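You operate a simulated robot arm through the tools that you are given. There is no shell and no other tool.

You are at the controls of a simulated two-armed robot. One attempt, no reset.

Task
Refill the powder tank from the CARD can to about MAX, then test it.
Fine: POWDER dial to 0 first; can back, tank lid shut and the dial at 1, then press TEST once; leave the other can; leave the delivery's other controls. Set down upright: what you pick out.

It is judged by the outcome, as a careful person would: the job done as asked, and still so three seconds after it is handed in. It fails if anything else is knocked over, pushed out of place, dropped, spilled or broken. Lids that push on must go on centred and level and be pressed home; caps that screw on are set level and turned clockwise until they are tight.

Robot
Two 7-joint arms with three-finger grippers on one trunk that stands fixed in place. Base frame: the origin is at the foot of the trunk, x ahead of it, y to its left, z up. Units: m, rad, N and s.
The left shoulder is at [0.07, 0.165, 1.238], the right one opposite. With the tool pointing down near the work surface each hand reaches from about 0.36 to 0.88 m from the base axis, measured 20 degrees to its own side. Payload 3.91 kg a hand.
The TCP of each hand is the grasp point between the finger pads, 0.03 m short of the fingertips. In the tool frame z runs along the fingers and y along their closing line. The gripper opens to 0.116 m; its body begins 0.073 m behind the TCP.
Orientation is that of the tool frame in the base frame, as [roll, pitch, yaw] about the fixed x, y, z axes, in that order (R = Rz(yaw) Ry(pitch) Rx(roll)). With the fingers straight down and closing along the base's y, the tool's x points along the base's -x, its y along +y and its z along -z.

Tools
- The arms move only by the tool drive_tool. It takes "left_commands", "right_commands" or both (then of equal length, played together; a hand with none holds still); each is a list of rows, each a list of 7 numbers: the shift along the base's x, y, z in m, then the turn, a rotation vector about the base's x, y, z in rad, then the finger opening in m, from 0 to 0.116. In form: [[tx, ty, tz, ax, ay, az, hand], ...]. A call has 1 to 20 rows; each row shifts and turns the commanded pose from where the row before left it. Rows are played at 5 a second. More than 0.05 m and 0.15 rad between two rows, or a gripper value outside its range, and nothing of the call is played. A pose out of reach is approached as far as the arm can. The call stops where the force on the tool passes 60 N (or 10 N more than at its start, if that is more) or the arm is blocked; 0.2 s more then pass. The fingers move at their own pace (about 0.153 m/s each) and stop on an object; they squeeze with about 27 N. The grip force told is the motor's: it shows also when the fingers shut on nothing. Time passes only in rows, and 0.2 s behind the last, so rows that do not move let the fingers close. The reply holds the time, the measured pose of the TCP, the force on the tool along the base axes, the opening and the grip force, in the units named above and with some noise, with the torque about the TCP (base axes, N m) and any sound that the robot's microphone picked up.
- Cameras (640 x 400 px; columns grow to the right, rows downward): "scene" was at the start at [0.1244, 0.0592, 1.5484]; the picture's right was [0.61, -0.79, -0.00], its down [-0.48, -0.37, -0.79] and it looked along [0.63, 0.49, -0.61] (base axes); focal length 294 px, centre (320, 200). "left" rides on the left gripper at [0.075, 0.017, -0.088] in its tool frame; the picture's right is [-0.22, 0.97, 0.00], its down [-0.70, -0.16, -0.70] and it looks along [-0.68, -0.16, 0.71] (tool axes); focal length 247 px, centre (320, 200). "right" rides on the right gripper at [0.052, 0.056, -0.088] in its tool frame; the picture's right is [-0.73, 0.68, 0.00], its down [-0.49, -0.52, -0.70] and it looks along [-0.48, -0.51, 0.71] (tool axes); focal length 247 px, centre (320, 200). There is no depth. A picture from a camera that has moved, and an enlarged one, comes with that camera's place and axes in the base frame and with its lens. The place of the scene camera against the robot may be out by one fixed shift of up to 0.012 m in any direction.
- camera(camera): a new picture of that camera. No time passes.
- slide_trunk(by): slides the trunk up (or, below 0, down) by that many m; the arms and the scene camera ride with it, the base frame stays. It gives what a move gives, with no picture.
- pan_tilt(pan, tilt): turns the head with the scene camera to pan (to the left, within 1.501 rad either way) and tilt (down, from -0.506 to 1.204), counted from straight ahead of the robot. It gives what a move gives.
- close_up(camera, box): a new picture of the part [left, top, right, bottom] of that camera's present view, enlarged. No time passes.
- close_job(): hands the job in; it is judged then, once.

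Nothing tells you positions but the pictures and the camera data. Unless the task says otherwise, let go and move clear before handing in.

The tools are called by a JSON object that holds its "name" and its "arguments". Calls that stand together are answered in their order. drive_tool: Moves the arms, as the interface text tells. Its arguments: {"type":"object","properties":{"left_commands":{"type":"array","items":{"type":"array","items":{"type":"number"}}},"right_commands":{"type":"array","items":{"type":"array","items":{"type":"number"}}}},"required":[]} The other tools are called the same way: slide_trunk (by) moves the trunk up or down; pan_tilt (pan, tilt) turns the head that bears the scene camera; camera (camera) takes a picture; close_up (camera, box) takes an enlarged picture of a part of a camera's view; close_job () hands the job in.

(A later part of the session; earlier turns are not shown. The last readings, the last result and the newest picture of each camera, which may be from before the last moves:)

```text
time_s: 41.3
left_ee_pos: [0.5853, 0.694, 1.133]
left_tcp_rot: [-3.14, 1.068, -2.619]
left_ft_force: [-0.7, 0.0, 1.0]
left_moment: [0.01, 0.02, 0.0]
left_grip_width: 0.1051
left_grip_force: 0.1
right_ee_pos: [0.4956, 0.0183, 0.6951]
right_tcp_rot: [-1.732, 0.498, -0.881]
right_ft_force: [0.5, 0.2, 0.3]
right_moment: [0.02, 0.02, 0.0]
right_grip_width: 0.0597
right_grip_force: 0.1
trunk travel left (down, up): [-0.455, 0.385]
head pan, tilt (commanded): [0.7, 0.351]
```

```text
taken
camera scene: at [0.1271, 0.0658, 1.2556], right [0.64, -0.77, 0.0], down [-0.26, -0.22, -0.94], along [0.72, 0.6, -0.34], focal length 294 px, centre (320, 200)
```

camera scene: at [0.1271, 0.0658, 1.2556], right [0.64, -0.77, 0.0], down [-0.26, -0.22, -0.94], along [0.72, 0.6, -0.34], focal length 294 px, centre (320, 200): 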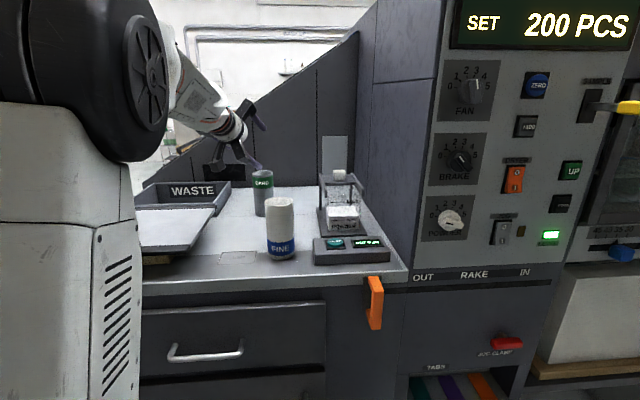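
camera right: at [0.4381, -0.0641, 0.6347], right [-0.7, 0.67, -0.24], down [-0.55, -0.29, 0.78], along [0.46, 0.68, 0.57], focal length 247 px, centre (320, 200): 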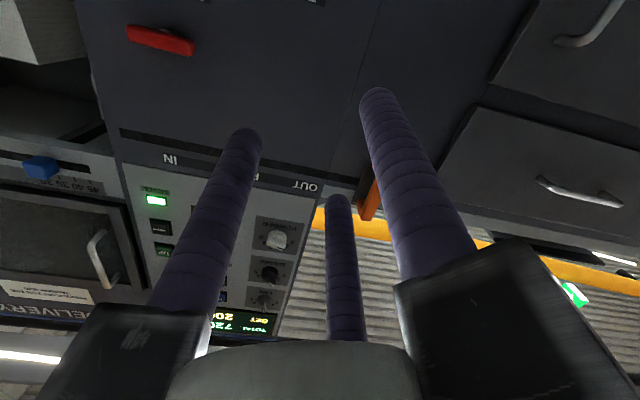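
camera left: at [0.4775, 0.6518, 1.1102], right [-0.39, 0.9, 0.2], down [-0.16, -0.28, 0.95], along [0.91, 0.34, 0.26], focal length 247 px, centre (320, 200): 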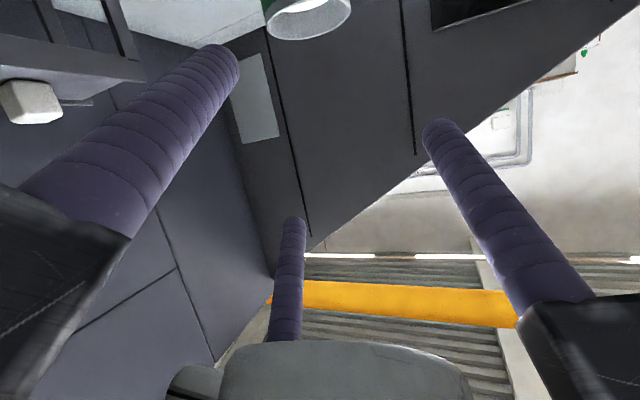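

{"name": "drive_tool", "arguments": {"left_commands": [[0.037, 0.01415, 0, 0, 0, 0, 0.105], [0.036, 0.01415, 0, 0, 0, 0, 0.105], [0, 0, 0, 0, 0, 0, 0.105]]}}

{"name": "camera", "arguments": {"camera": "left"}}

{"name": "close_up", "arguments": {"camera": "scene", "box": [200, 90, 320, 250]}}

```text
time_s: 42.1
left_ee_pos: [0.6574, 0.7218, 1.1334]
left_tcp_rot: [-3.141, 1.071, -2.619]
left_ft_force: [-0.9, -0.1, -0.4]
left_moment: [-0.02, -0.04, 0.0]
left_grip_width: 0.1049
left_grip_force: 0.0
right_ee_pos: [0.496, 0.0176, 0.6952]
right_tcp_rot: [-1.731, 0.496, -0.879]
right_ft_force: [-0.6, -0.2, 0.2]
right_moment: [-0.04, 0.01, -0.01]
right_grip_width: 0.0601
right_grip_force: 0.1
trunk travel left (down, up): [-0.455, 0.385]
head pan, tilt (commanded): [0.7, 0.351]
```

```text
taken
camera left: at [0.5508, 0.6795, 1.1107], right [-0.39, 0.9, 0.2], down [-0.16, -0.28, 0.95], along [0.91, 0.34, 0.25], focal length 247 px, centre (320, 200)
```

left: 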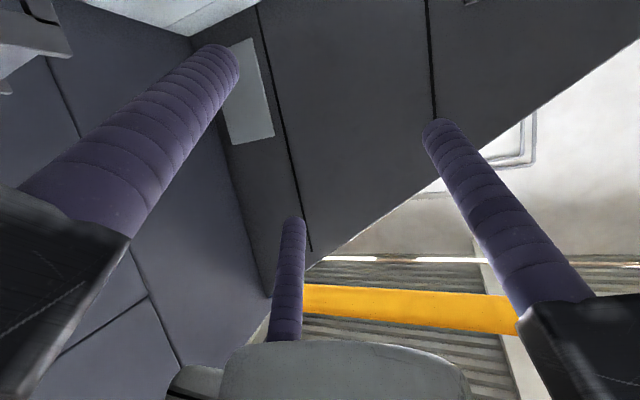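

```text
2.50 times, centred on (260, 170) of scene
camera zoom: at [0.1265, 0.0655, 1.2558], right [0.64, -0.77, 0.0], down [-0.26, -0.22, -0.94], along [0.72, 0.6, -0.34], focal length 736 px, centre (470, 275)
```

zoom: 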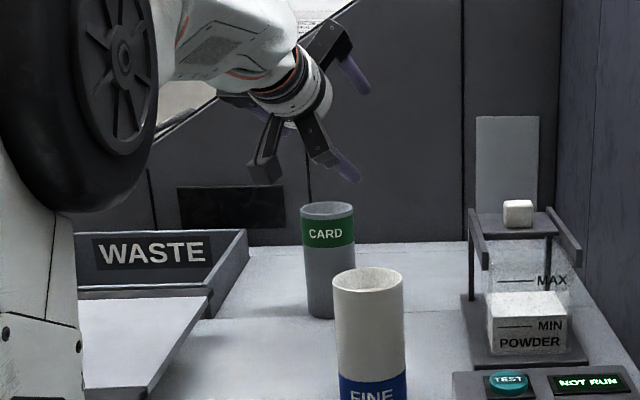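

{"name": "drive_tool", "arguments": {"left_commands": [[0.0005, 0.0003, -0.02, 0, 0, 0, 0.105], [0.0005, 0.0003, -0.02, 0, 0, 0, 0.105], [0, 0, -0.015, 0, 0, 0, 0.105], [0, 0, 0, 0, 0, 0, 0.105]]}}

{"name": "camera", "arguments": {"camera": "left"}}

{"name": "close_up", "arguments": {"camera": "scene", "box": [200, 90, 320, 250]}}

```text
time_s: 43.1
left_ee_pos: [0.6587, 0.7221, 1.0798]
left_tcp_rot: [-3.141, 1.07, -2.619]
left_ft_force: [0.2, -0.6, -0.2]
left_moment: [0.01, -0.02, -0.02]
left_grip_width: 0.1052
left_grip_force: 0.2
right_ee_pos: [0.4945, 0.0181, 0.6946]
right_tcp_rot: [-1.73, 0.498, -0.881]
right_ft_force: [0.0, -0.1, 0.9]
right_moment: [-0.03, 0.03, -0.01]
right_grip_width: 0.0595
right_grip_force: 0.0
trunk travel left (down, up): [-0.455, 0.385]
head pan, tilt (commanded): [0.7, 0.351]
```

```text
taken
camera left: at [0.552, 0.6801, 1.0565], right [-0.39, 0.9, 0.2], down [-0.16, -0.28, 0.95], along [0.91, 0.34, 0.25], focal length 247 px, centre (320, 200)
```

left: 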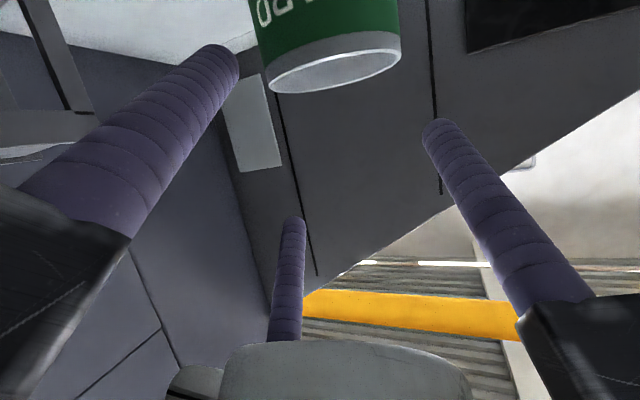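

```text
2.50 times, centred on (260, 170) of scene
camera zoom: at [0.1271, 0.0656, 1.2557], right [0.64, -0.77, 0.0], down [-0.26, -0.22, -0.94], along [0.72, 0.6, -0.34], focal length 736 px, centre (470, 275)
```

zoom: 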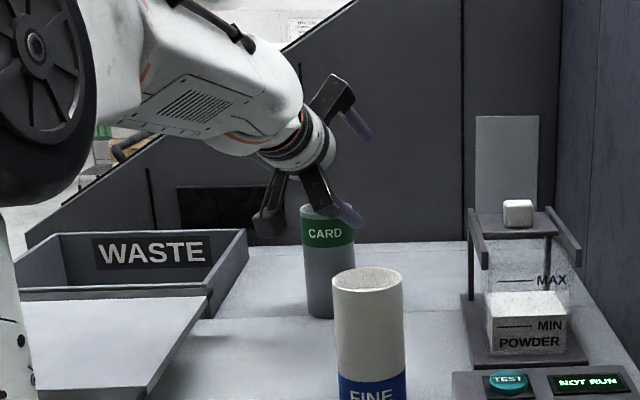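

{"name": "drive_tool", "arguments": {"left_commands": [[-0.002, -0.0012, -0.02, 0, 0, 0, 0.105], [-0.002, -0.0012, -0.02, 0, 0, 0, 0.105], [-0.002, -0.0012, -0.02, 0, 0, 0, 0.105], [0, 0, 0, 0, 0, 0, 0.105]]}}

{"name": "camera", "arguments": {"camera": "left"}}

{"name": "close_up", "arguments": {"camera": "scene", "box": [200, 90, 320, 250]}}

```text
time_s: 44.1
left_ee_pos: [0.6542, 0.7175, 1.0196]
left_tcp_rot: [3.14, 1.07, -2.621]
left_ft_force: [0.8, 0.0, -0.2]
left_moment: [0.02, 0.0, 0.0]
left_grip_width: 0.1052
left_grip_force: 0.0
right_ee_pos: [0.4953, 0.0183, 0.6952]
right_tcp_rot: [-1.73, 0.499, -0.882]
right_ft_force: [0.2, -0.5, -0.2]
right_moment: [-0.03, -0.01, 0.02]
right_grip_width: 0.0601
right_grip_force: 0.1
trunk travel left (down, up): [-0.455, 0.385]
head pan, tilt (commanded): [0.7, 0.351]
```

```text
taken
camera left: at [0.5474, 0.6748, 0.9953], right [-0.39, 0.9, 0.2], down [-0.16, -0.28, 0.95], along [0.91, 0.34, 0.25], focal length 247 px, centre (320, 200)
```

left: 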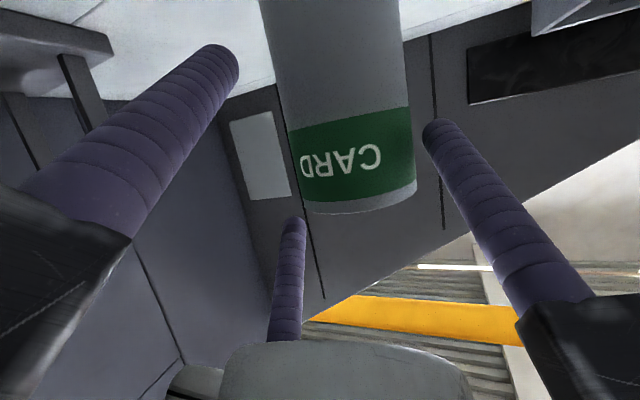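

```text
2.50 times, centred on (260, 170) of scene
camera zoom: at [0.127, 0.0655, 1.2557], right [0.64, -0.77, 0.0], down [-0.26, -0.22, -0.94], along [0.72, 0.6, -0.34], focal length 736 px, centre (470, 275)
```

zoom: 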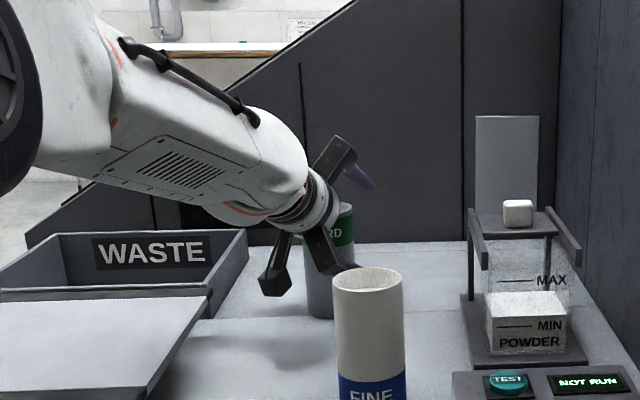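

{"name": "drive_tool", "arguments": {"left_commands": [[-0.0004, 0.0007, -0.02, 0, 0, 0, 0.105], [-0.0003, 0.0006, -0.0195, 0, 0, 0, 0.105], [0, 0, 0, 0, 0, 0, 0.105]]}}

{"name": "camera", "arguments": {"camera": "left"}}

{"name": "close_up", "arguments": {"camera": "scene", "box": [200, 90, 320, 250]}}

```text
time_s: 44.9
left_ee_pos: [0.6545, 0.7192, 0.9797]
left_tcp_rot: [-3.142, 1.069, -2.618]
left_ft_force: [0.4, -0.3, -0.6]
left_moment: [-0.01, 0.0, 0.01]
left_grip_width: 0.1048
left_grip_force: 0.1
right_ee_pos: [0.4952, 0.0186, 0.6939]
right_tcp_rot: [-1.732, 0.498, -0.881]
right_ft_force: [1.1, -0.2, -0.2]
right_moment: [0.01, 0.0, -0.02]
right_grip_width: 0.06
right_grip_force: 0.1
trunk travel left (down, up): [-0.455, 0.385]
head pan, tilt (commanded): [0.7, 0.351]
```

```text
taken
camera left: at [0.5468, 0.6767, 0.9556], right [-0.39, 0.9, 0.2], down [-0.16, -0.28, 0.95], along [0.91, 0.34, 0.25], focal length 247 px, centre (320, 200)
```

left: 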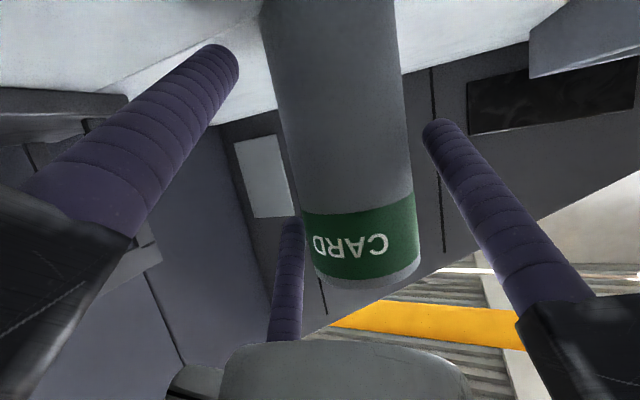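

```text
2.50 times, centred on (260, 170) of scene
camera zoom: at [0.127, 0.0657, 1.2557], right [0.64, -0.77, 0.0], down [-0.26, -0.22, -0.94], along [0.72, 0.6, -0.34], focal length 736 px, centre (470, 275)
```

zoom: 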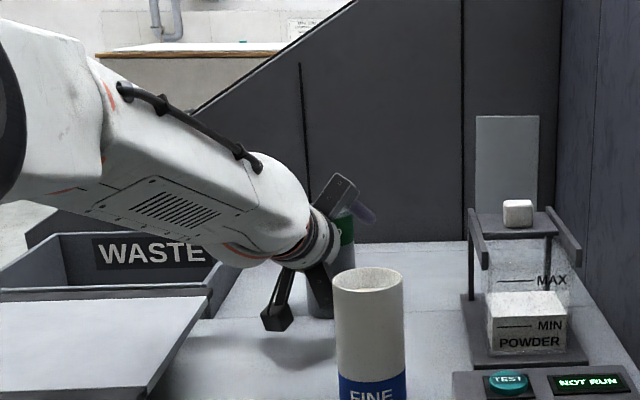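

Fingers straddle the CARD can with roughly even gaps. Closing gently now.

{"name": "drive_tool", "arguments": {"left_commands": [[0, 0, 0, 0, 0, 0, 0.1], [0, 0, 0, 0, 0, 0, 0.096], [0, 0, 0, 0, 0, 0, 0.092], [0, 0, 0, 0, 0, 0, 0.088], [0, 0, 0, 0, 0, 0, 0.084], [0, 0, 0, 0, 0, 0, 0.08], [0, 0, 0, 0, 0, 0, 0.075], [0, 0, 0, 0, 0, 0, 0.075]]}}

{"name": "camera", "arguments": {"camera": "left"}}

{"name": "close_up", "arguments": {"camera": "scene", "box": [200, 90, 320, 250]}}

```text
time_s: 46.7
left_ee_pos: [0.6528, 0.7198, 0.9795]
left_tcp_rot: [3.141, 1.066, -2.619]
left_ft_force: [0.0, 1.3, 1.4]
left_moment: [0.08, 0.02, 0.01]
left_grip_width: 0.0801
left_grip_force: 27.0
right_ee_pos: [0.4954, 0.0185, 0.6956]
right_tcp_rot: [-1.731, 0.497, -0.881]
right_ft_force: [-0.3, 0.1, -0.4]
right_moment: [0.03, 0.0, 0.03]
right_grip_width: 0.0601
right_grip_force: 0.1
trunk travel left (down, up): [-0.455, 0.385]
head pan, tilt (commanded): [0.7, 0.351]
```

```text
taken
camera left: at [0.5468, 0.677, 0.9558], right [-0.39, 0.9, 0.2], down [-0.16, -0.28, 0.95], along [0.91, 0.34, 0.25], focal length 247 px, centre (320, 200)
```

left: 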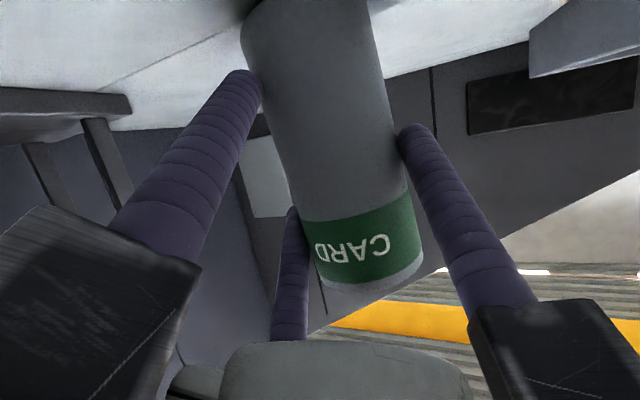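

```text
2.50 times, centred on (260, 170) of scene
camera zoom: at [0.127, 0.0658, 1.2557], right [0.64, -0.77, 0.0], down [-0.26, -0.22, -0.94], along [0.72, 0.6, -0.34], focal length 736 px, centre (470, 275)
```

zoom: 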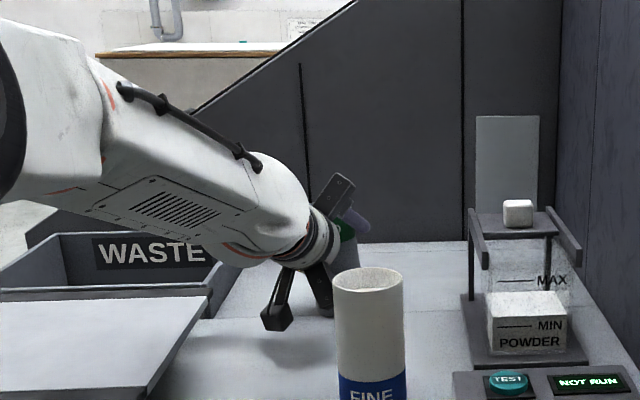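

{"name": "close_up", "arguments": {"camera": "left", "box": [220, 0, 460, 300]}}

{"name": "close_up", "arguments": {"camera": "scene", "box": [235, 140, 285, 230]}}

```text
1.33 times, centred on (340, 150) of left
camera zoom: at [0.5468, 0.677, 0.9558], right [-0.39, 0.9, 0.2], down [-0.16, -0.28, 0.95], along [0.91, 0.34, 0.25], focal length 329 px, centre (293, 267)
```

zoom: 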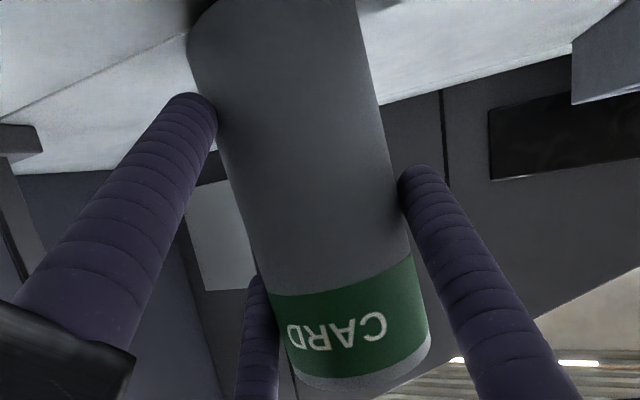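

```text
4.44 times, centred on (260, 185) of scene
camera zoom: at [0.127, 0.0658, 1.2557], right [0.64, -0.77, 0.0], down [-0.26, -0.22, -0.94], along [0.72, 0.6, -0.34], focal length 1309 px, centre (587, 267)
```

zoom: 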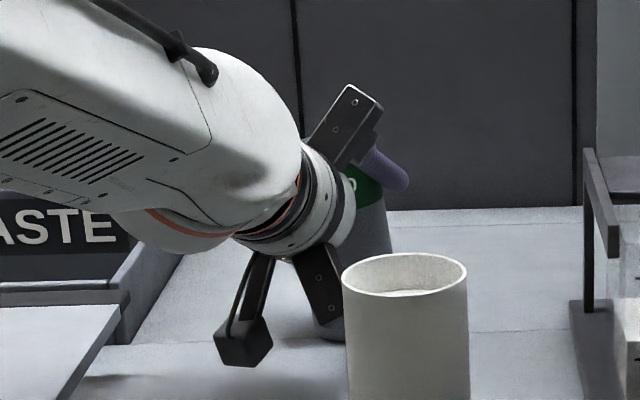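

The can got tilted a few degrees because the lower finger did not reach past its axis. I'll reopen slowly to let it settle, re-measure, and regrasp deeper.

{"name": "drive_tool", "arguments": {"left_commands": [[0, 0, 0, 0, 0, 0, 0.084], [0, 0, 0, 0, 0, 0, 0.087], [0, 0, 0, 0, 0, 0, 0.09], [0, 0, 0, 0, 0, 0, 0.094], [0, 0, 0, 0, 0, 0, 0.098], [0, 0, 0, 0, 0, 0, 0.103], [0, 0, 0, 0, 0, 0, 0.103]]}}

{"name": "camera", "arguments": {"camera": "left"}}

{"name": "close_up", "arguments": {"camera": "left", "box": [220, 0, 460, 300]}}

```text
time_s: 48.3
left_ee_pos: [0.6546, 0.7194, 0.9786]
left_tcp_rot: [-3.142, 1.068, -2.62]
left_ft_force: [-0.4, -0.1, 0.9]
left_moment: [0.0, 0.02, -0.03]
left_grip_width: 0.1029
left_grip_force: 0.4
right_ee_pos: [0.4971, 0.0191, 0.694]
right_tcp_rot: [-1.734, 0.496, -0.881]
right_ft_force: [0.0, 0.3, 0.3]
right_moment: [-0.02, -0.03, 0.01]
right_grip_width: 0.0599
right_grip_force: 0.1
trunk travel left (down, up): [-0.455, 0.385]
head pan, tilt (commanded): [0.7, 0.351]
```

```text
taken
camera left: at [0.5469, 0.677, 0.9556], right [-0.39, 0.9, 0.2], down [-0.16, -0.28, 0.95], along [0.91, 0.34, 0.25], focal length 247 px, centre (320, 200)
```

left: 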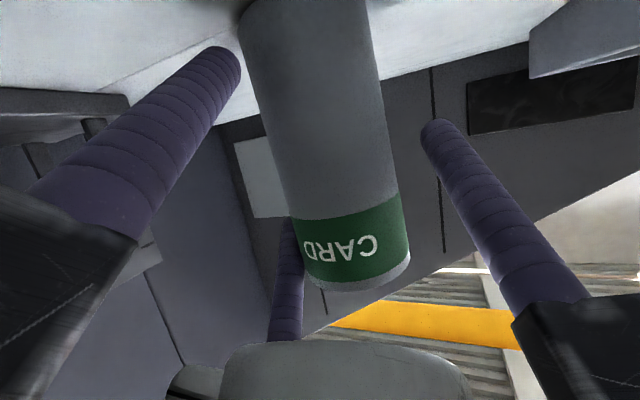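

```text
1.33 times, centred on (340, 150) of left
camera zoom: at [0.5469, 0.677, 0.9556], right [-0.39, 0.9, 0.2], down [-0.16, -0.28, 0.95], along [0.91, 0.34, 0.25], focal length 329 px, centre (293, 267)
```

zoom: 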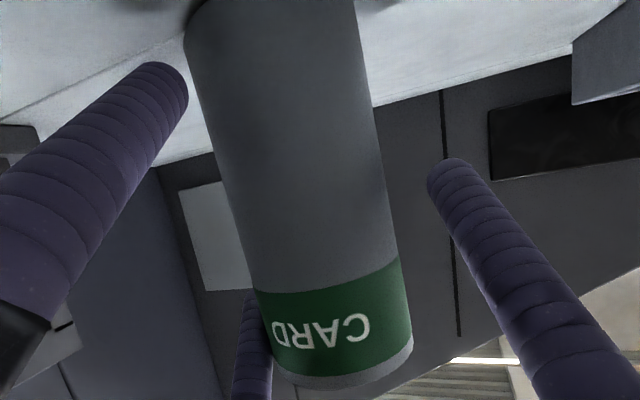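

{"name": "drive_tool", "arguments": {"left_commands": [[0.003, -0.0052, 0, 0, 0, 0, 0.103], [0, 0, 0, 0, 0, 0, 0.103], [0.006, 0.0035, 0, 0, 0, 0, 0.103], [0.0061, 0.0035, -0.0025, 0, 0, 0, 0.101], [0, 0, -0.002, 0, 0, 0, 0.1], [0, 0, 0, 0, 0, 0, 0.1]]}}

{"name": "camera", "arguments": {"camera": "left"}}

{"name": "close_up", "arguments": {"camera": "scene", "box": [235, 140, 285, 230]}}

```text
time_s: 49.7
left_ee_pos: [0.6667, 0.721, 0.975]
left_tcp_rot: [-3.141, 1.068, -2.62]
left_ft_force: [-0.1, -0.5, 0.4]
left_moment: [0.06, -0.01, -0.04]
left_grip_width: 0.1002
left_grip_force: 0.4
right_ee_pos: [0.4952, 0.0177, 0.6953]
right_tcp_rot: [-1.733, 0.497, -0.88]
right_ft_force: [0.5, -0.2, -0.7]
right_moment: [-0.02, 0.03, -0.01]
right_grip_width: 0.0599
right_grip_force: 0.1
trunk travel left (down, up): [-0.455, 0.385]
head pan, tilt (commanded): [0.7, 0.351]
```

```text
taken
camera left: at [0.5603, 0.6789, 0.9516], right [-0.39, 0.9, 0.2], down [-0.16, -0.28, 0.95], along [0.91, 0.34, 0.25], focal length 247 px, centre (320, 200)
```

left: 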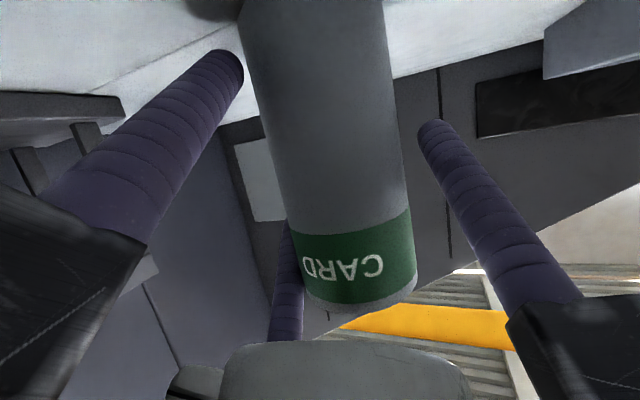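

```text
4.44 times, centred on (260, 185) of scene
camera zoom: at [0.1272, 0.0659, 1.2557], right [0.64, -0.77, 0.0], down [-0.26, -0.22, -0.94], along [0.72, 0.6, -0.34], focal length 1309 px, centre (587, 267)
```

zoom: 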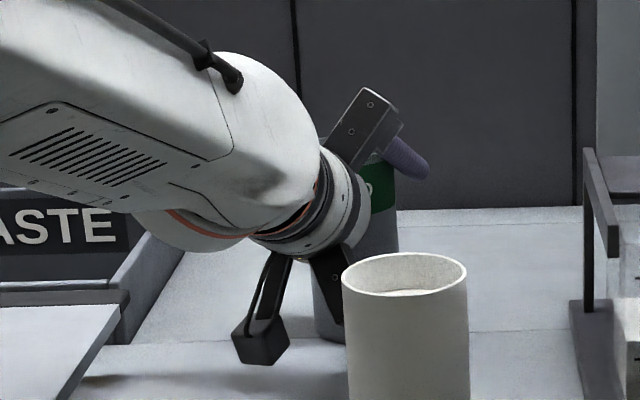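

{"name": "close_up", "arguments": {"camera": "left", "box": [220, 0, 460, 340]}}

{"name": "close_up", "arguments": {"camera": "left", "box": [270, 200, 430, 320]}}

```text
1.18 times, centred on (340, 170) of left
camera zoom: at [0.5603, 0.6789, 0.9516], right [-0.39, 0.9, 0.2], down [-0.16, -0.28, 0.95], along [0.91, 0.34, 0.25], focal length 291 px, centre (296, 235)
```

zoom: 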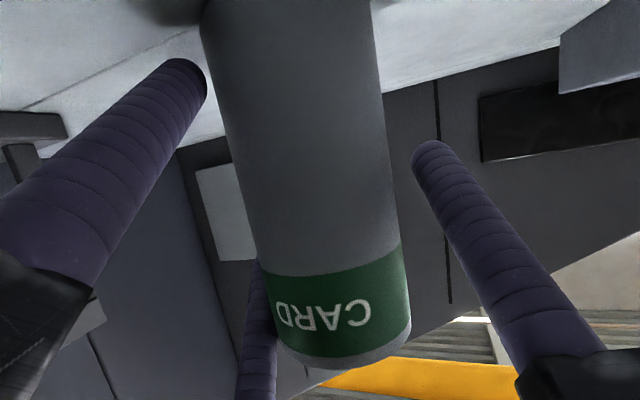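

```text
3.33 times, centred on (350, 260) of left
camera zoom: at [0.5603, 0.6789, 0.9516], right [-0.39, 0.9, 0.2], down [-0.16, -0.28, 0.95], along [0.91, 0.34, 0.25], focal length 823 px, centre (220, 0)
```

zoom: 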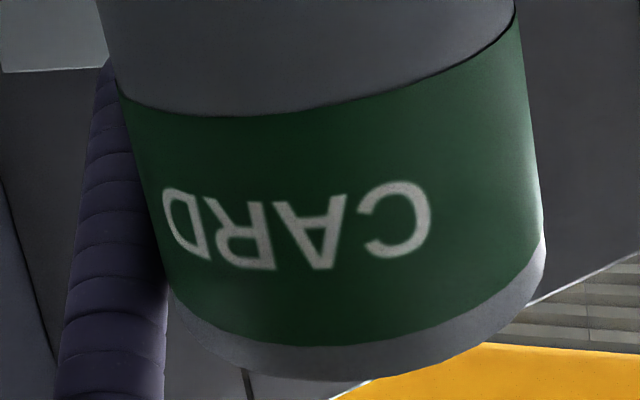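

{"name": "drive_tool", "arguments": {"left_commands": [[0.0022, -0.0039, 0, 0, 0, 0, 0.103], [0.0005, -0.0009, 0, 0, 0, 0, 0.103], [0.0045, 0.0026, 0, 0, 0, 0, 0.103], [0.0045, 0.0026, 0, 0, 0, 0, 0.103], [0, 0, 0, 0, 0, 0, 0.103]]}}

{"name": "close_up", "arguments": {"camera": "left", "box": [220, 0, 460, 340]}}

{"name": "close_up", "arguments": {"camera": "left", "box": [270, 200, 430, 320]}}

```text
time_s: 50.9
left_ee_pos: [0.6792, 0.7222, 0.976]
left_tcp_rot: [3.142, 1.067, -2.62]
left_ft_force: [0.5, 0.9, -0.9]
left_moment: [0.01, 0.03, -0.03]
left_grip_width: 0.1028
left_grip_force: 0.1
right_ee_pos: [0.4957, 0.0186, 0.6949]
right_tcp_rot: [-1.732, 0.498, -0.882]
right_ft_force: [0.0, -0.3, 0.2]
right_moment: [0.05, -0.01, 0.01]
right_grip_width: 0.0598
right_grip_force: 0.1
trunk travel left (down, up): [-0.455, 0.385]
head pan, tilt (commanded): [0.7, 0.351]
```

```text
1.18 times, centred on (340, 170) of left
camera zoom: at [0.5732, 0.6807, 0.9513], right [-0.39, 0.9, 0.2], down [-0.16, -0.28, 0.95], along [0.91, 0.34, 0.25], focal length 291 px, centre (296, 235)
```

zoom: 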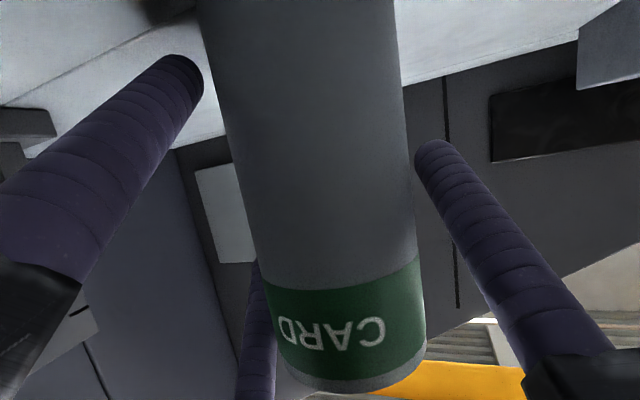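

```text
3.33 times, centred on (350, 260) of left
camera zoom: at [0.5732, 0.6807, 0.9513], right [-0.39, 0.9, 0.2], down [-0.16, -0.28, 0.95], along [0.91, 0.34, 0.25], focal length 823 px, centre (220, 0)
```

zoom: 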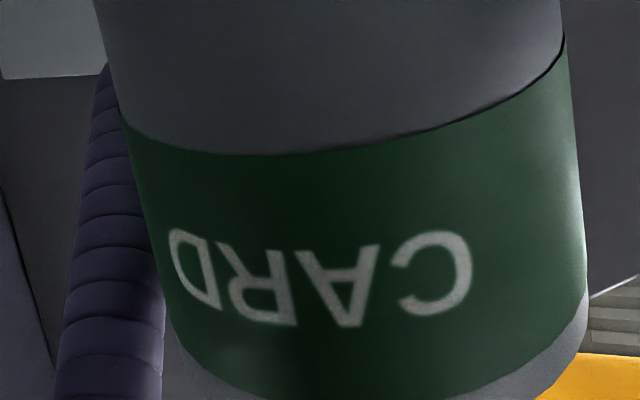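

{"name": "drive_tool", "arguments": {"left_commands": [[0, 0, 0, 0, 0, 0, 0.099], [0, 0, 0, 0, 0, 0, 0.095], [0, 0, -0.003, 0, 0, 0, 0.095], [0, 0, -0.002, 0, 0, 0, 0.095], [0, 0, 0, 0, 0, 0, 0.095]]}}

{"name": "close_up", "arguments": {"camera": "left", "box": [220, 0, 460, 340]}}

```text
time_s: 52.1
left_ee_pos: [0.6787, 0.7205, 0.9708]
left_tcp_rot: [-3.142, 1.068, -2.62]
left_ft_force: [0.2, -0.1, 1.1]
left_moment: [0.03, 0.03, -0.06]
left_grip_width: 0.0949
left_grip_force: 0.0
right_ee_pos: [0.4958, 0.0179, 0.6951]
right_tcp_rot: [-1.731, 0.497, -0.88]
right_ft_force: [-0.1, 0.4, 0.1]
right_moment: [0.0, 0.03, 0.04]
right_grip_width: 0.06
right_grip_force: 0.1
trunk travel left (down, up): [-0.455, 0.385]
head pan, tilt (commanded): [0.7, 0.351]
```

```text
1.18 times, centred on (340, 170) of left
camera zoom: at [0.5731, 0.6798, 0.9472], right [-0.39, 0.9, 0.2], down [-0.16, -0.28, 0.95], along [0.91, 0.34, 0.25], focal length 291 px, centre (296, 235)
```

zoom: 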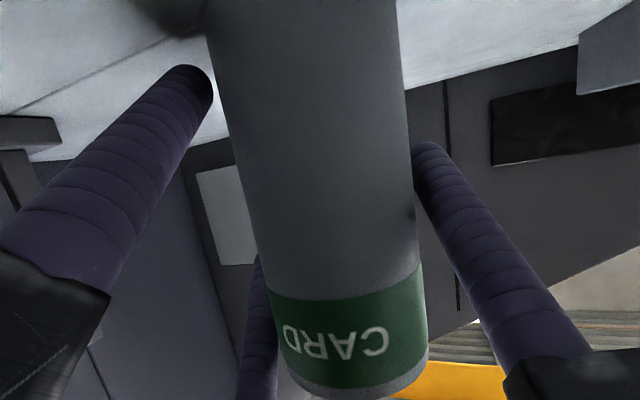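

Well centred now with small gaps on both sides. Closing slowly.

{"name": "drive_tool", "arguments": {"left_commands": [[0, 0, 0, 0, 0, 0, 0.093], [0, 0, 0, 0, 0, 0, 0.091], [0, 0, 0, 0, 0, 0, 0.089], [0, 0, 0, 0, 0, 0, 0.087], [0, 0, 0, 0, 0, 0, 0.085], [0, 0, 0, 0, 0, 0, 0.082], [0, 0, 0, 0, 0, 0, 0.08]]}}

{"name": "close_up", "arguments": {"camera": "left", "box": [220, 0, 460, 340]}}

{"name": "close_up", "arguments": {"camera": "scene", "box": [235, 140, 285, 230]}}

```text
time_s: 53.7
left_ee_pos: [0.6801, 0.7218, 0.9703]
left_tcp_rot: [-3.14, 1.07, -2.62]
left_ft_force: [0.4, 0.4, 1.2]
left_moment: [0.01, 0.04, 0.04]
left_grip_width: 0.0866
left_grip_force: 27.3
right_ee_pos: [0.4962, 0.0181, 0.6943]
right_tcp_rot: [-1.733, 0.498, -0.881]
right_ft_force: [0.2, -0.9, 0.4]
right_moment: [-0.04, -0.01, 0.0]
right_grip_width: 0.0598
right_grip_force: 0.0
trunk travel left (down, up): [-0.455, 0.385]
head pan, tilt (commanded): [0.7, 0.351]
```

```text
1.18 times, centred on (340, 170) of left
camera zoom: at [0.5731, 0.6799, 0.9472], right [-0.39, 0.9, 0.2], down [-0.16, -0.28, 0.95], along [0.91, 0.34, 0.25], focal length 291 px, centre (296, 235)
```

zoom: 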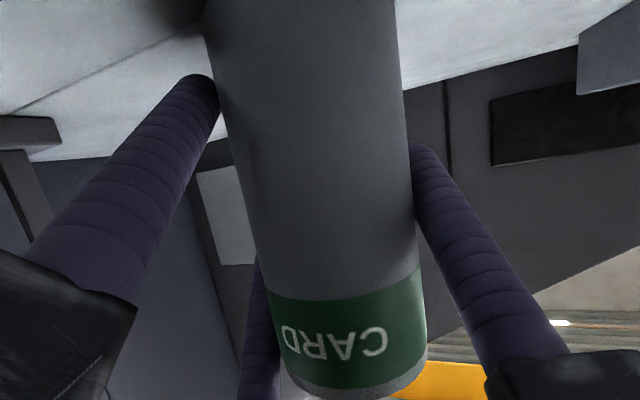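

```text
4.44 times, centred on (260, 185) of scene
camera zoom: at [0.1271, 0.0659, 1.2557], right [0.64, -0.77, 0.0], down [-0.26, -0.22, -0.94], along [0.72, 0.6, -0.34], focal length 1309 px, centre (587, 267)
```

zoom: 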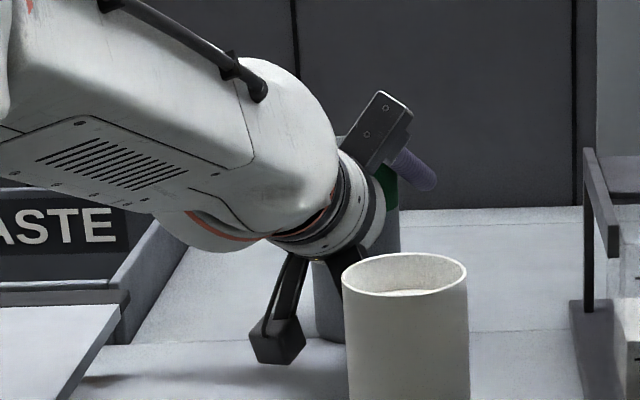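

The can is gripped upright, but with this hand roll the upper right finger sits right at the rim where powder must pour out. I'll release, lift off, roll the hand by 60° (so a single finger is on the pour side at mid-height), and regrasp.

{"name": "drive_tool", "arguments": {"left_commands": [[0, 0, 0, 0, 0, 0, 0.088], [0, 0, 0, 0, 0, 0, 0.09], [0, 0, 0, 0, 0, 0, 0.093], [0, 0, 0, 0, 0, 0, 0.097], [0, 0, 0, 0, 0, 0, 0.1], [0, 0, 0.02, 0, 0, 0, 0.102], [0, 0, 0.03, 0, 0, 0, 0.104], [0, 0, 0.04, 0, 0, 0, 0.105], [0, 0, 0.04, 0, 0, 0, 0.105], [0, 0, 0.03, 0, 0, 0, 0.105], [0, 0, 0, 0, 0, 0, 0.105]]}}

{"name": "close_up", "arguments": {"camera": "scene", "box": [200, 90, 320, 250]}}

{"name": "camera", "arguments": {"camera": "left"}}

```text
time_s: 56.1
left_ee_pos: [0.6802, 0.7226, 1.1315]
left_tcp_rot: [3.142, 1.069, -2.62]
left_ft_force: [-0.1, -0.1, 0.9]
left_moment: [0.02, 0.05, -0.01]
left_grip_width: 0.1048
left_grip_force: 0.1
right_ee_pos: [0.496, 0.0183, 0.6948]
right_tcp_rot: [-1.733, 0.495, -0.883]
right_ft_force: [0.0, 0.0, -0.3]
right_moment: [0.0, 0.01, -0.03]
right_grip_width: 0.06
right_grip_force: 0.1
trunk travel left (down, up): [-0.455, 0.385]
head pan, tilt (commanded): [0.7, 0.351]
```

```text
2.50 times, centred on (260, 170) of scene
camera zoom: at [0.1272, 0.066, 1.2557], right [0.64, -0.77, 0.0], down [-0.26, -0.22, -0.94], along [0.72, 0.6, -0.34], focal length 736 px, centre (470, 275)
```

zoom: 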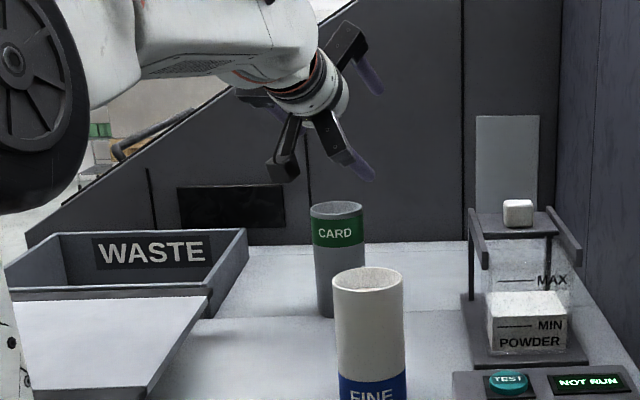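

```text
taken
camera left: at [0.5738, 0.6808, 1.108], right [-0.39, 0.9, 0.2], down [-0.16, -0.28, 0.95], along [0.91, 0.34, 0.25], focal length 247 px, centre (320, 200)
```

left: 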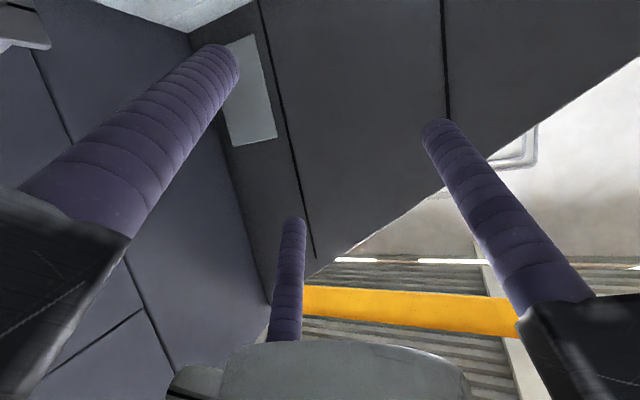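

{"name": "drive_tool", "arguments": {"left_commands": [[-0.0017, 0.003, 0, 0.0995, 0.057, -0.0631, 0.105], [-0.0017, 0.003, 0, 0.0995, 0.057, -0.0631, 0.105], [-0.0017, 0.003, 0, 0.0995, 0.057, -0.0631, 0.105], [-0.0017, 0.003, 0, 0.0995, 0.057, -0.0631, 0.105], [-0.0017, 0.003, 0, 0.0995, 0.057, -0.0631, 0.105], [-0.0017, 0.003, 0, 0.0995, 0.057, -0.0631, 0.105], [-0.0017, 0.003, 0, 0.0995, 0.057, -0.0631, 0.105], [-0.0017, 0.003, 0, 0.0995, 0.057, -0.0631, 0.105], [0, 0, 0, 0, 0, 0, 0.105]]}}

{"name": "camera", "arguments": {"camera": "left"}}

{"name": "close_up", "arguments": {"camera": "scene", "box": [200, 90, 320, 250]}}

```text
time_s: 58.1
left_ee_pos: [0.6654, 0.7466, 1.1299]
left_tcp_rot: [2.137, 0.452, 2.361]
left_ft_force: [0.0, 0.7, 1.1]
left_moment: [0.0, -0.01, -0.01]
left_grip_width: 0.1051
left_grip_force: 0.2
right_ee_pos: [0.4962, 0.0178, 0.6949]
right_tcp_rot: [-1.732, 0.499, -0.882]
right_ft_force: [-0.6, 0.5, -0.8]
right_moment: [0.02, 0.01, 0.03]
right_grip_width: 0.0602
right_grip_force: 0.1
trunk travel left (down, up): [-0.455, 0.385]
head pan, tilt (commanded): [0.7, 0.351]
```

```text
taken
camera left: at [0.5532, 0.7652, 1.1532], right [0.25, 0.48, 0.84], down [-0.11, -0.85, 0.52], along [0.96, -0.22, -0.16], focal length 247 px, centre (320, 200)
```

left: 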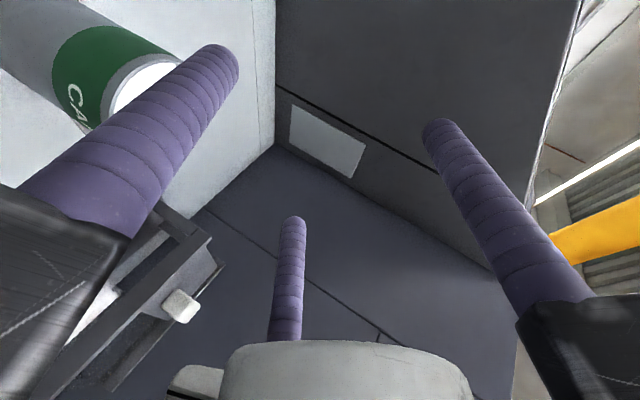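

```text
2.50 times, centred on (260, 170) of scene
camera zoom: at [0.1272, 0.0658, 1.2557], right [0.64, -0.77, 0.0], down [-0.26, -0.22, -0.94], along [0.72, 0.6, -0.34], focal length 736 px, centre (470, 275)
```

zoom: 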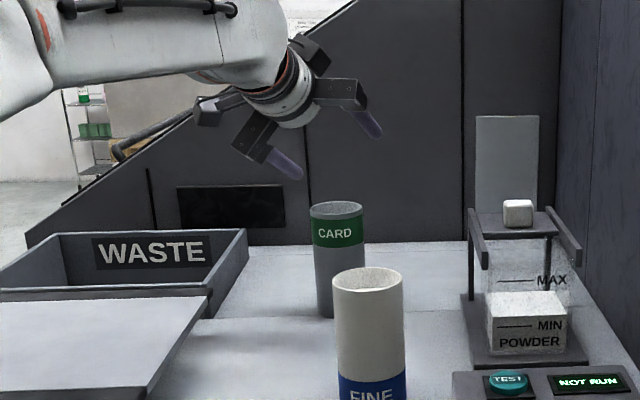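

{"name": "drive_tool", "arguments": {"left_commands": [[0.0003, -0.0006, -0.025, 0, 0, 0, 0.105], [0.0003, -0.0006, -0.025, 0, 0, 0, 0.105], [0, 0, -0.025, 0, 0, 0, 0.105], [0, 0, 0, 0, 0, 0, 0.105]]}}

{"name": "camera", "arguments": {"camera": "left"}}

{"name": "close_up", "arguments": {"camera": "scene", "box": [200, 90, 320, 250]}}

```text
time_s: 59.1
left_ee_pos: [0.6668, 0.7415, 1.0569]
left_tcp_rot: [2.137, 0.454, 2.361]
left_ft_force: [0.2, 0.5, -0.8]
left_moment: [0.01, -0.01, 0.0]
left_grip_width: 0.1052
left_grip_force: 0.0
right_ee_pos: [0.4954, 0.0184, 0.695]
right_tcp_rot: [-1.732, 0.496, -0.88]
right_ft_force: [0.3, -1.3, 0.7]
right_moment: [0.01, 0.02, 0.0]
right_grip_width: 0.0597
right_grip_force: 0.1
trunk travel left (down, up): [-0.455, 0.385]
head pan, tilt (commanded): [0.7, 0.351]
```

```text
taken
camera left: at [0.5529, 0.761, 1.0794], right [0.25, 0.48, 0.84], down [-0.11, -0.85, 0.52], along [0.96, -0.22, -0.16], focal length 247 px, centre (320, 200)
```

left: 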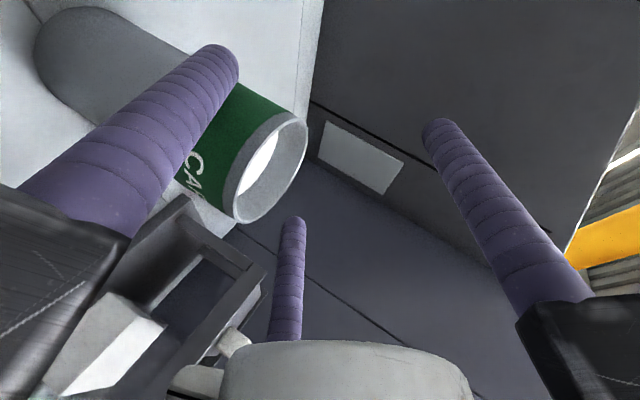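

```text
2.50 times, centred on (260, 170) of scene
camera zoom: at [0.1268, 0.0657, 1.2557], right [0.64, -0.77, 0.0], down [-0.26, -0.22, -0.94], along [0.72, 0.6, -0.34], focal length 736 px, centre (470, 275)
```

zoom: 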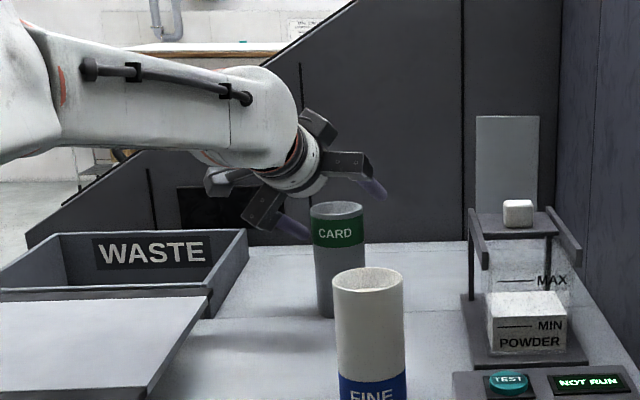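

{"name": "close_up", "arguments": {"camera": "left", "box": [200, 80, 340, 240]}}

```text
2.50 times, centred on (270, 160) of left
camera zoom: at [0.5529, 0.761, 1.0794], right [0.25, 0.48, 0.84], down [-0.11, -0.85, 0.52], along [0.96, -0.22, -0.16], focal length 617 px, centre (445, 300)
```

zoom: 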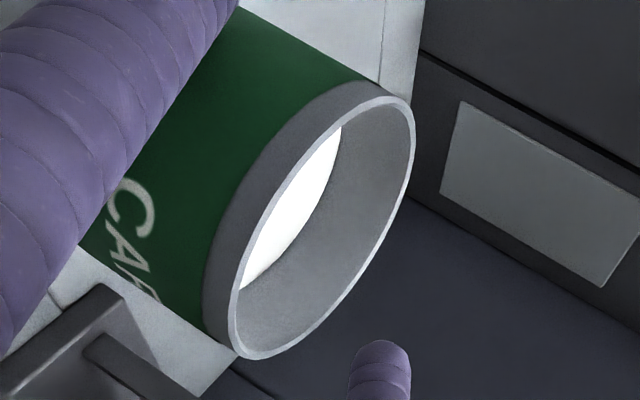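

{"name": "drive_tool", "arguments": {"left_commands": [[0.0003, 0.0046, 0, 0, 0, 0, 0.105], [0, 0, -0.02, 0, 0, 0, 0.105], [0, 0, -0.02, 0, 0, 0, 0.105], [0, 0, -0.02, 0, 0, 0, 0.105], [0, 0, 0, 0, 0, 0, 0.105]]}}

{"name": "camera", "arguments": {"camera": "left"}}

{"name": "close_up", "arguments": {"camera": "scene", "box": [200, 90, 320, 250]}}

```text
time_s: 60.3
left_ee_pos: [0.6676, 0.7459, 0.9972]
left_tcp_rot: [2.138, 0.454, 2.362]
left_ft_force: [0.1, 0.0, 0.4]
left_moment: [-0.03, -0.01, -0.01]
left_grip_width: 0.1049
left_grip_force: 0.0
right_ee_pos: [0.4941, 0.0179, 0.696]
right_tcp_rot: [-1.732, 0.496, -0.88]
right_ft_force: [-0.3, -0.5, 0.4]
right_moment: [-0.04, 0.01, 0.0]
right_grip_width: 0.06
right_grip_force: 0.0
trunk travel left (down, up): [-0.455, 0.385]
head pan, tilt (commanded): [0.7, 0.351]
```

```text
taken
camera left: at [0.5543, 0.7664, 1.0196], right [0.25, 0.48, 0.84], down [-0.11, -0.85, 0.52], along [0.96, -0.22, -0.16], focal length 247 px, centre (320, 200)
```

left: 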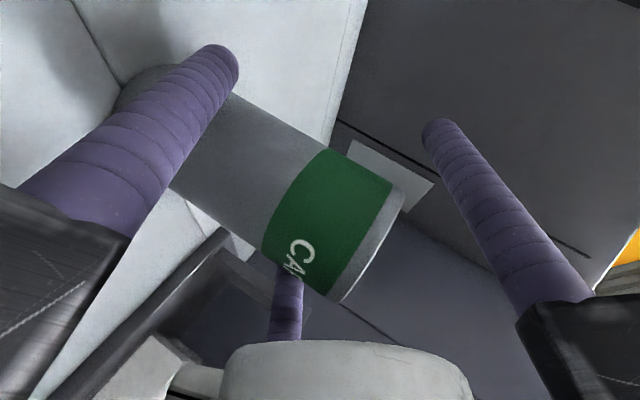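

```text
2.50 times, centred on (260, 170) of scene
camera zoom: at [0.1269, 0.0658, 1.2557], right [0.64, -0.77, 0.0], down [-0.26, -0.22, -0.94], along [0.72, 0.6, -0.34], focal length 736 px, centre (470, 275)
```

zoom: 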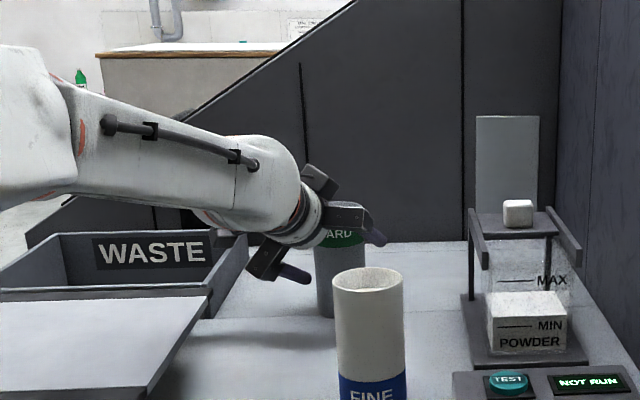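

{"name": "drive_tool", "arguments": {"left_commands": [[0.0025, -0.0043, 0, 0, 0, 0, 0.105], [0, 0, -0.012, 0, 0, 0, 0.105], [0, 0, -0.012, 0, 0, 0, 0.103], [0, 0, 0, 0, 0, 0, 0.101]]}}

{"name": "camera", "arguments": {"camera": "left"}}

{"name": "close_up", "arguments": {"camera": "scene", "box": [235, 140, 285, 230]}}

```text
time_s: 61.3
left_ee_pos: [0.6692, 0.7443, 0.9712]
left_tcp_rot: [2.135, 0.453, 2.362]
left_ft_force: [-0.2, 0.1, -0.1]
left_moment: [0.01, 0.02, 0.01]
left_grip_width: 0.1008
left_grip_force: 0.1
right_ee_pos: [0.4967, 0.0188, 0.6955]
right_tcp_rot: [-1.73, 0.496, -0.881]
right_ft_force: [0.8, -0.2, 0.3]
right_moment: [0.0, 0.02, -0.01]
right_grip_width: 0.0601
right_grip_force: 0.2
trunk travel left (down, up): [-0.455, 0.385]
head pan, tilt (commanded): [0.7, 0.351]
```

```text
taken
camera left: at [0.5561, 0.7637, 0.9942], right [0.25, 0.48, 0.84], down [-0.11, -0.85, 0.52], along [0.96, -0.22, -0.16], focal length 247 px, centre (320, 200)
```

left: 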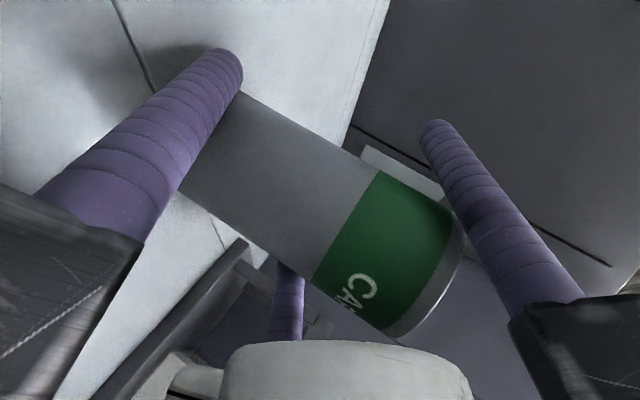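

```text
4.44 times, centred on (260, 185) of scene
camera zoom: at [0.1271, 0.0659, 1.2557], right [0.64, -0.77, 0.0], down [-0.26, -0.22, -0.94], along [0.72, 0.6, -0.34], focal length 1309 px, centre (587, 267)
```

zoom: 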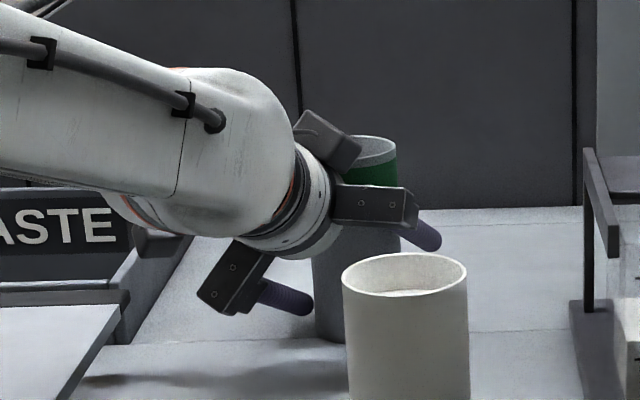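

{"name": "drive_tool", "arguments": {"left_commands": [[0, 0, 0, 0, 0, 0, 0.098], [0, 0, 0, 0, 0, 0, 0.095], [0, 0, 0, 0, 0, 0, 0.092], [0, 0, 0, 0, 0, 0, 0.09], [0, 0, 0, 0, 0, 0, 0.088], [0, 0, 0, 0, 0, 0, 0.086], [0, 0, 0, 0, 0, 0, 0.083], [0, 0, 0, 0, 0, 0, 0.08]]}}

{"name": "camera", "arguments": {"camera": "left"}}

{"name": "close_up", "arguments": {"camera": "scene", "box": [235, 140, 285, 230]}}

```text
time_s: 63.1
left_ee_pos: [0.6686, 0.7445, 0.9722]
left_tcp_rot: [2.134, 0.454, 2.361]
left_ft_force: [-0.2, -0.1, 0.6]
left_moment: [-0.06, 0.0, -0.01]
left_grip_width: 0.0868
left_grip_force: 27.0
right_ee_pos: [0.4949, 0.0179, 0.6944]
right_tcp_rot: [-1.734, 0.5, -0.88]
right_ft_force: [0.0, 0.5, 0.8]
right_moment: [0.04, 0.03, 0.0]
right_grip_width: 0.06
right_grip_force: 0.1
trunk travel left (down, up): [-0.455, 0.385]
head pan, tilt (commanded): [0.7, 0.351]
```

```text
taken
camera left: at [0.5563, 0.7636, 0.9941], right [0.25, 0.48, 0.84], down [-0.11, -0.85, 0.52], along [0.96, -0.22, -0.16], focal length 247 px, centre (320, 200)
```

left: 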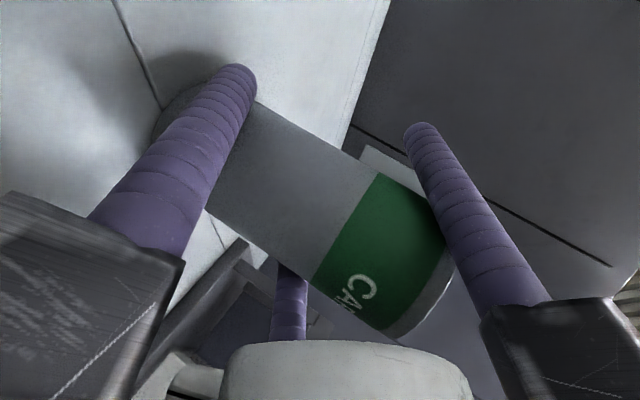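

```text
4.44 times, centred on (260, 185) of scene
camera zoom: at [0.1272, 0.0659, 1.2557], right [0.64, -0.77, 0.0], down [-0.26, -0.22, -0.94], along [0.72, 0.6, -0.34], focal length 1309 px, centre (587, 267)
```

zoom: 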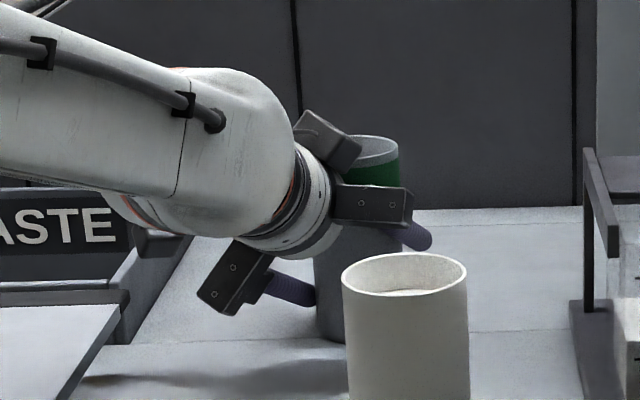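

{"name": "drive_tool", "arguments": {"left_commands": [[0, 0, 0.01, 0, 0, 0, 0.08], [0, 0, 0.015, 0, 0, 0, 0.08], [0, 0, 0.025, 0, 0, 0, 0.08], [0, 0, 0.03, 0, 0, 0, 0.08], [0, 0, 0.03, 0, 0, 0, 0.08], [0, 0, 0.03, 0, 0, 0, 0.08], [0, 0, 0, 0, 0, 0, 0.08]]}}

{"name": "camera", "arguments": {"camera": "left"}}

{"name": "close_up", "arguments": {"camera": "scene", "box": [180, 60, 380, 260]}}

```text
time_s: 64.7
left_ee_pos: [0.6689, 0.7473, 1.1118]
left_tcp_rot: [2.137, 0.454, 2.363]
left_ft_force: [-0.6, -0.4, -1.7]
left_moment: [0.06, -0.01, 0.04]
left_grip_width: 0.0865
left_grip_force: 26.8
right_ee_pos: [0.4963, 0.0204, 0.6945]
right_tcp_rot: [-1.731, 0.495, -0.88]
right_ft_force: [0.3, 0.1, -0.4]
right_moment: [0.03, 0.02, -0.02]
right_grip_width: 0.0601
right_grip_force: 0.1
trunk travel left (down, up): [-0.455, 0.385]
head pan, tilt (commanded): [0.7, 0.351]
```

```text
taken
camera left: at [0.5562, 0.7676, 1.1335], right [0.25, 0.48, 0.84], down [-0.11, -0.85, 0.52], along [0.96, -0.22, -0.16], focal length 247 px, centre (320, 200)
```

left: 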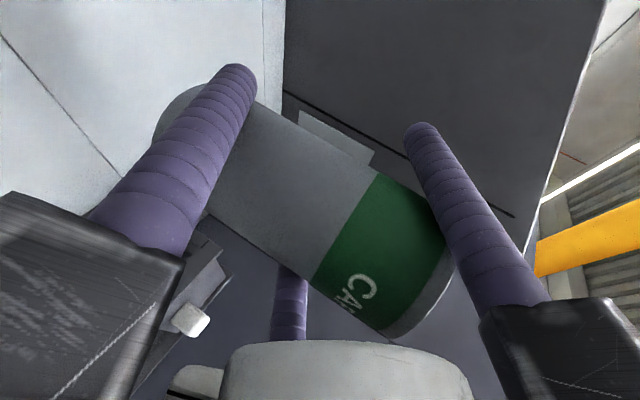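

```text
2.00 times, centred on (280, 160) of scene
camera zoom: at [0.1275, 0.0664, 1.2556], right [0.64, -0.77, 0.0], down [-0.26, -0.22, -0.94], along [0.72, 0.6, -0.34], focal length 589 px, centre (400, 280)
```

zoom: 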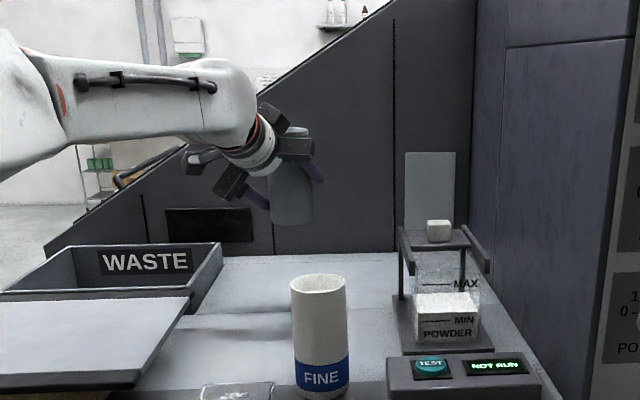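

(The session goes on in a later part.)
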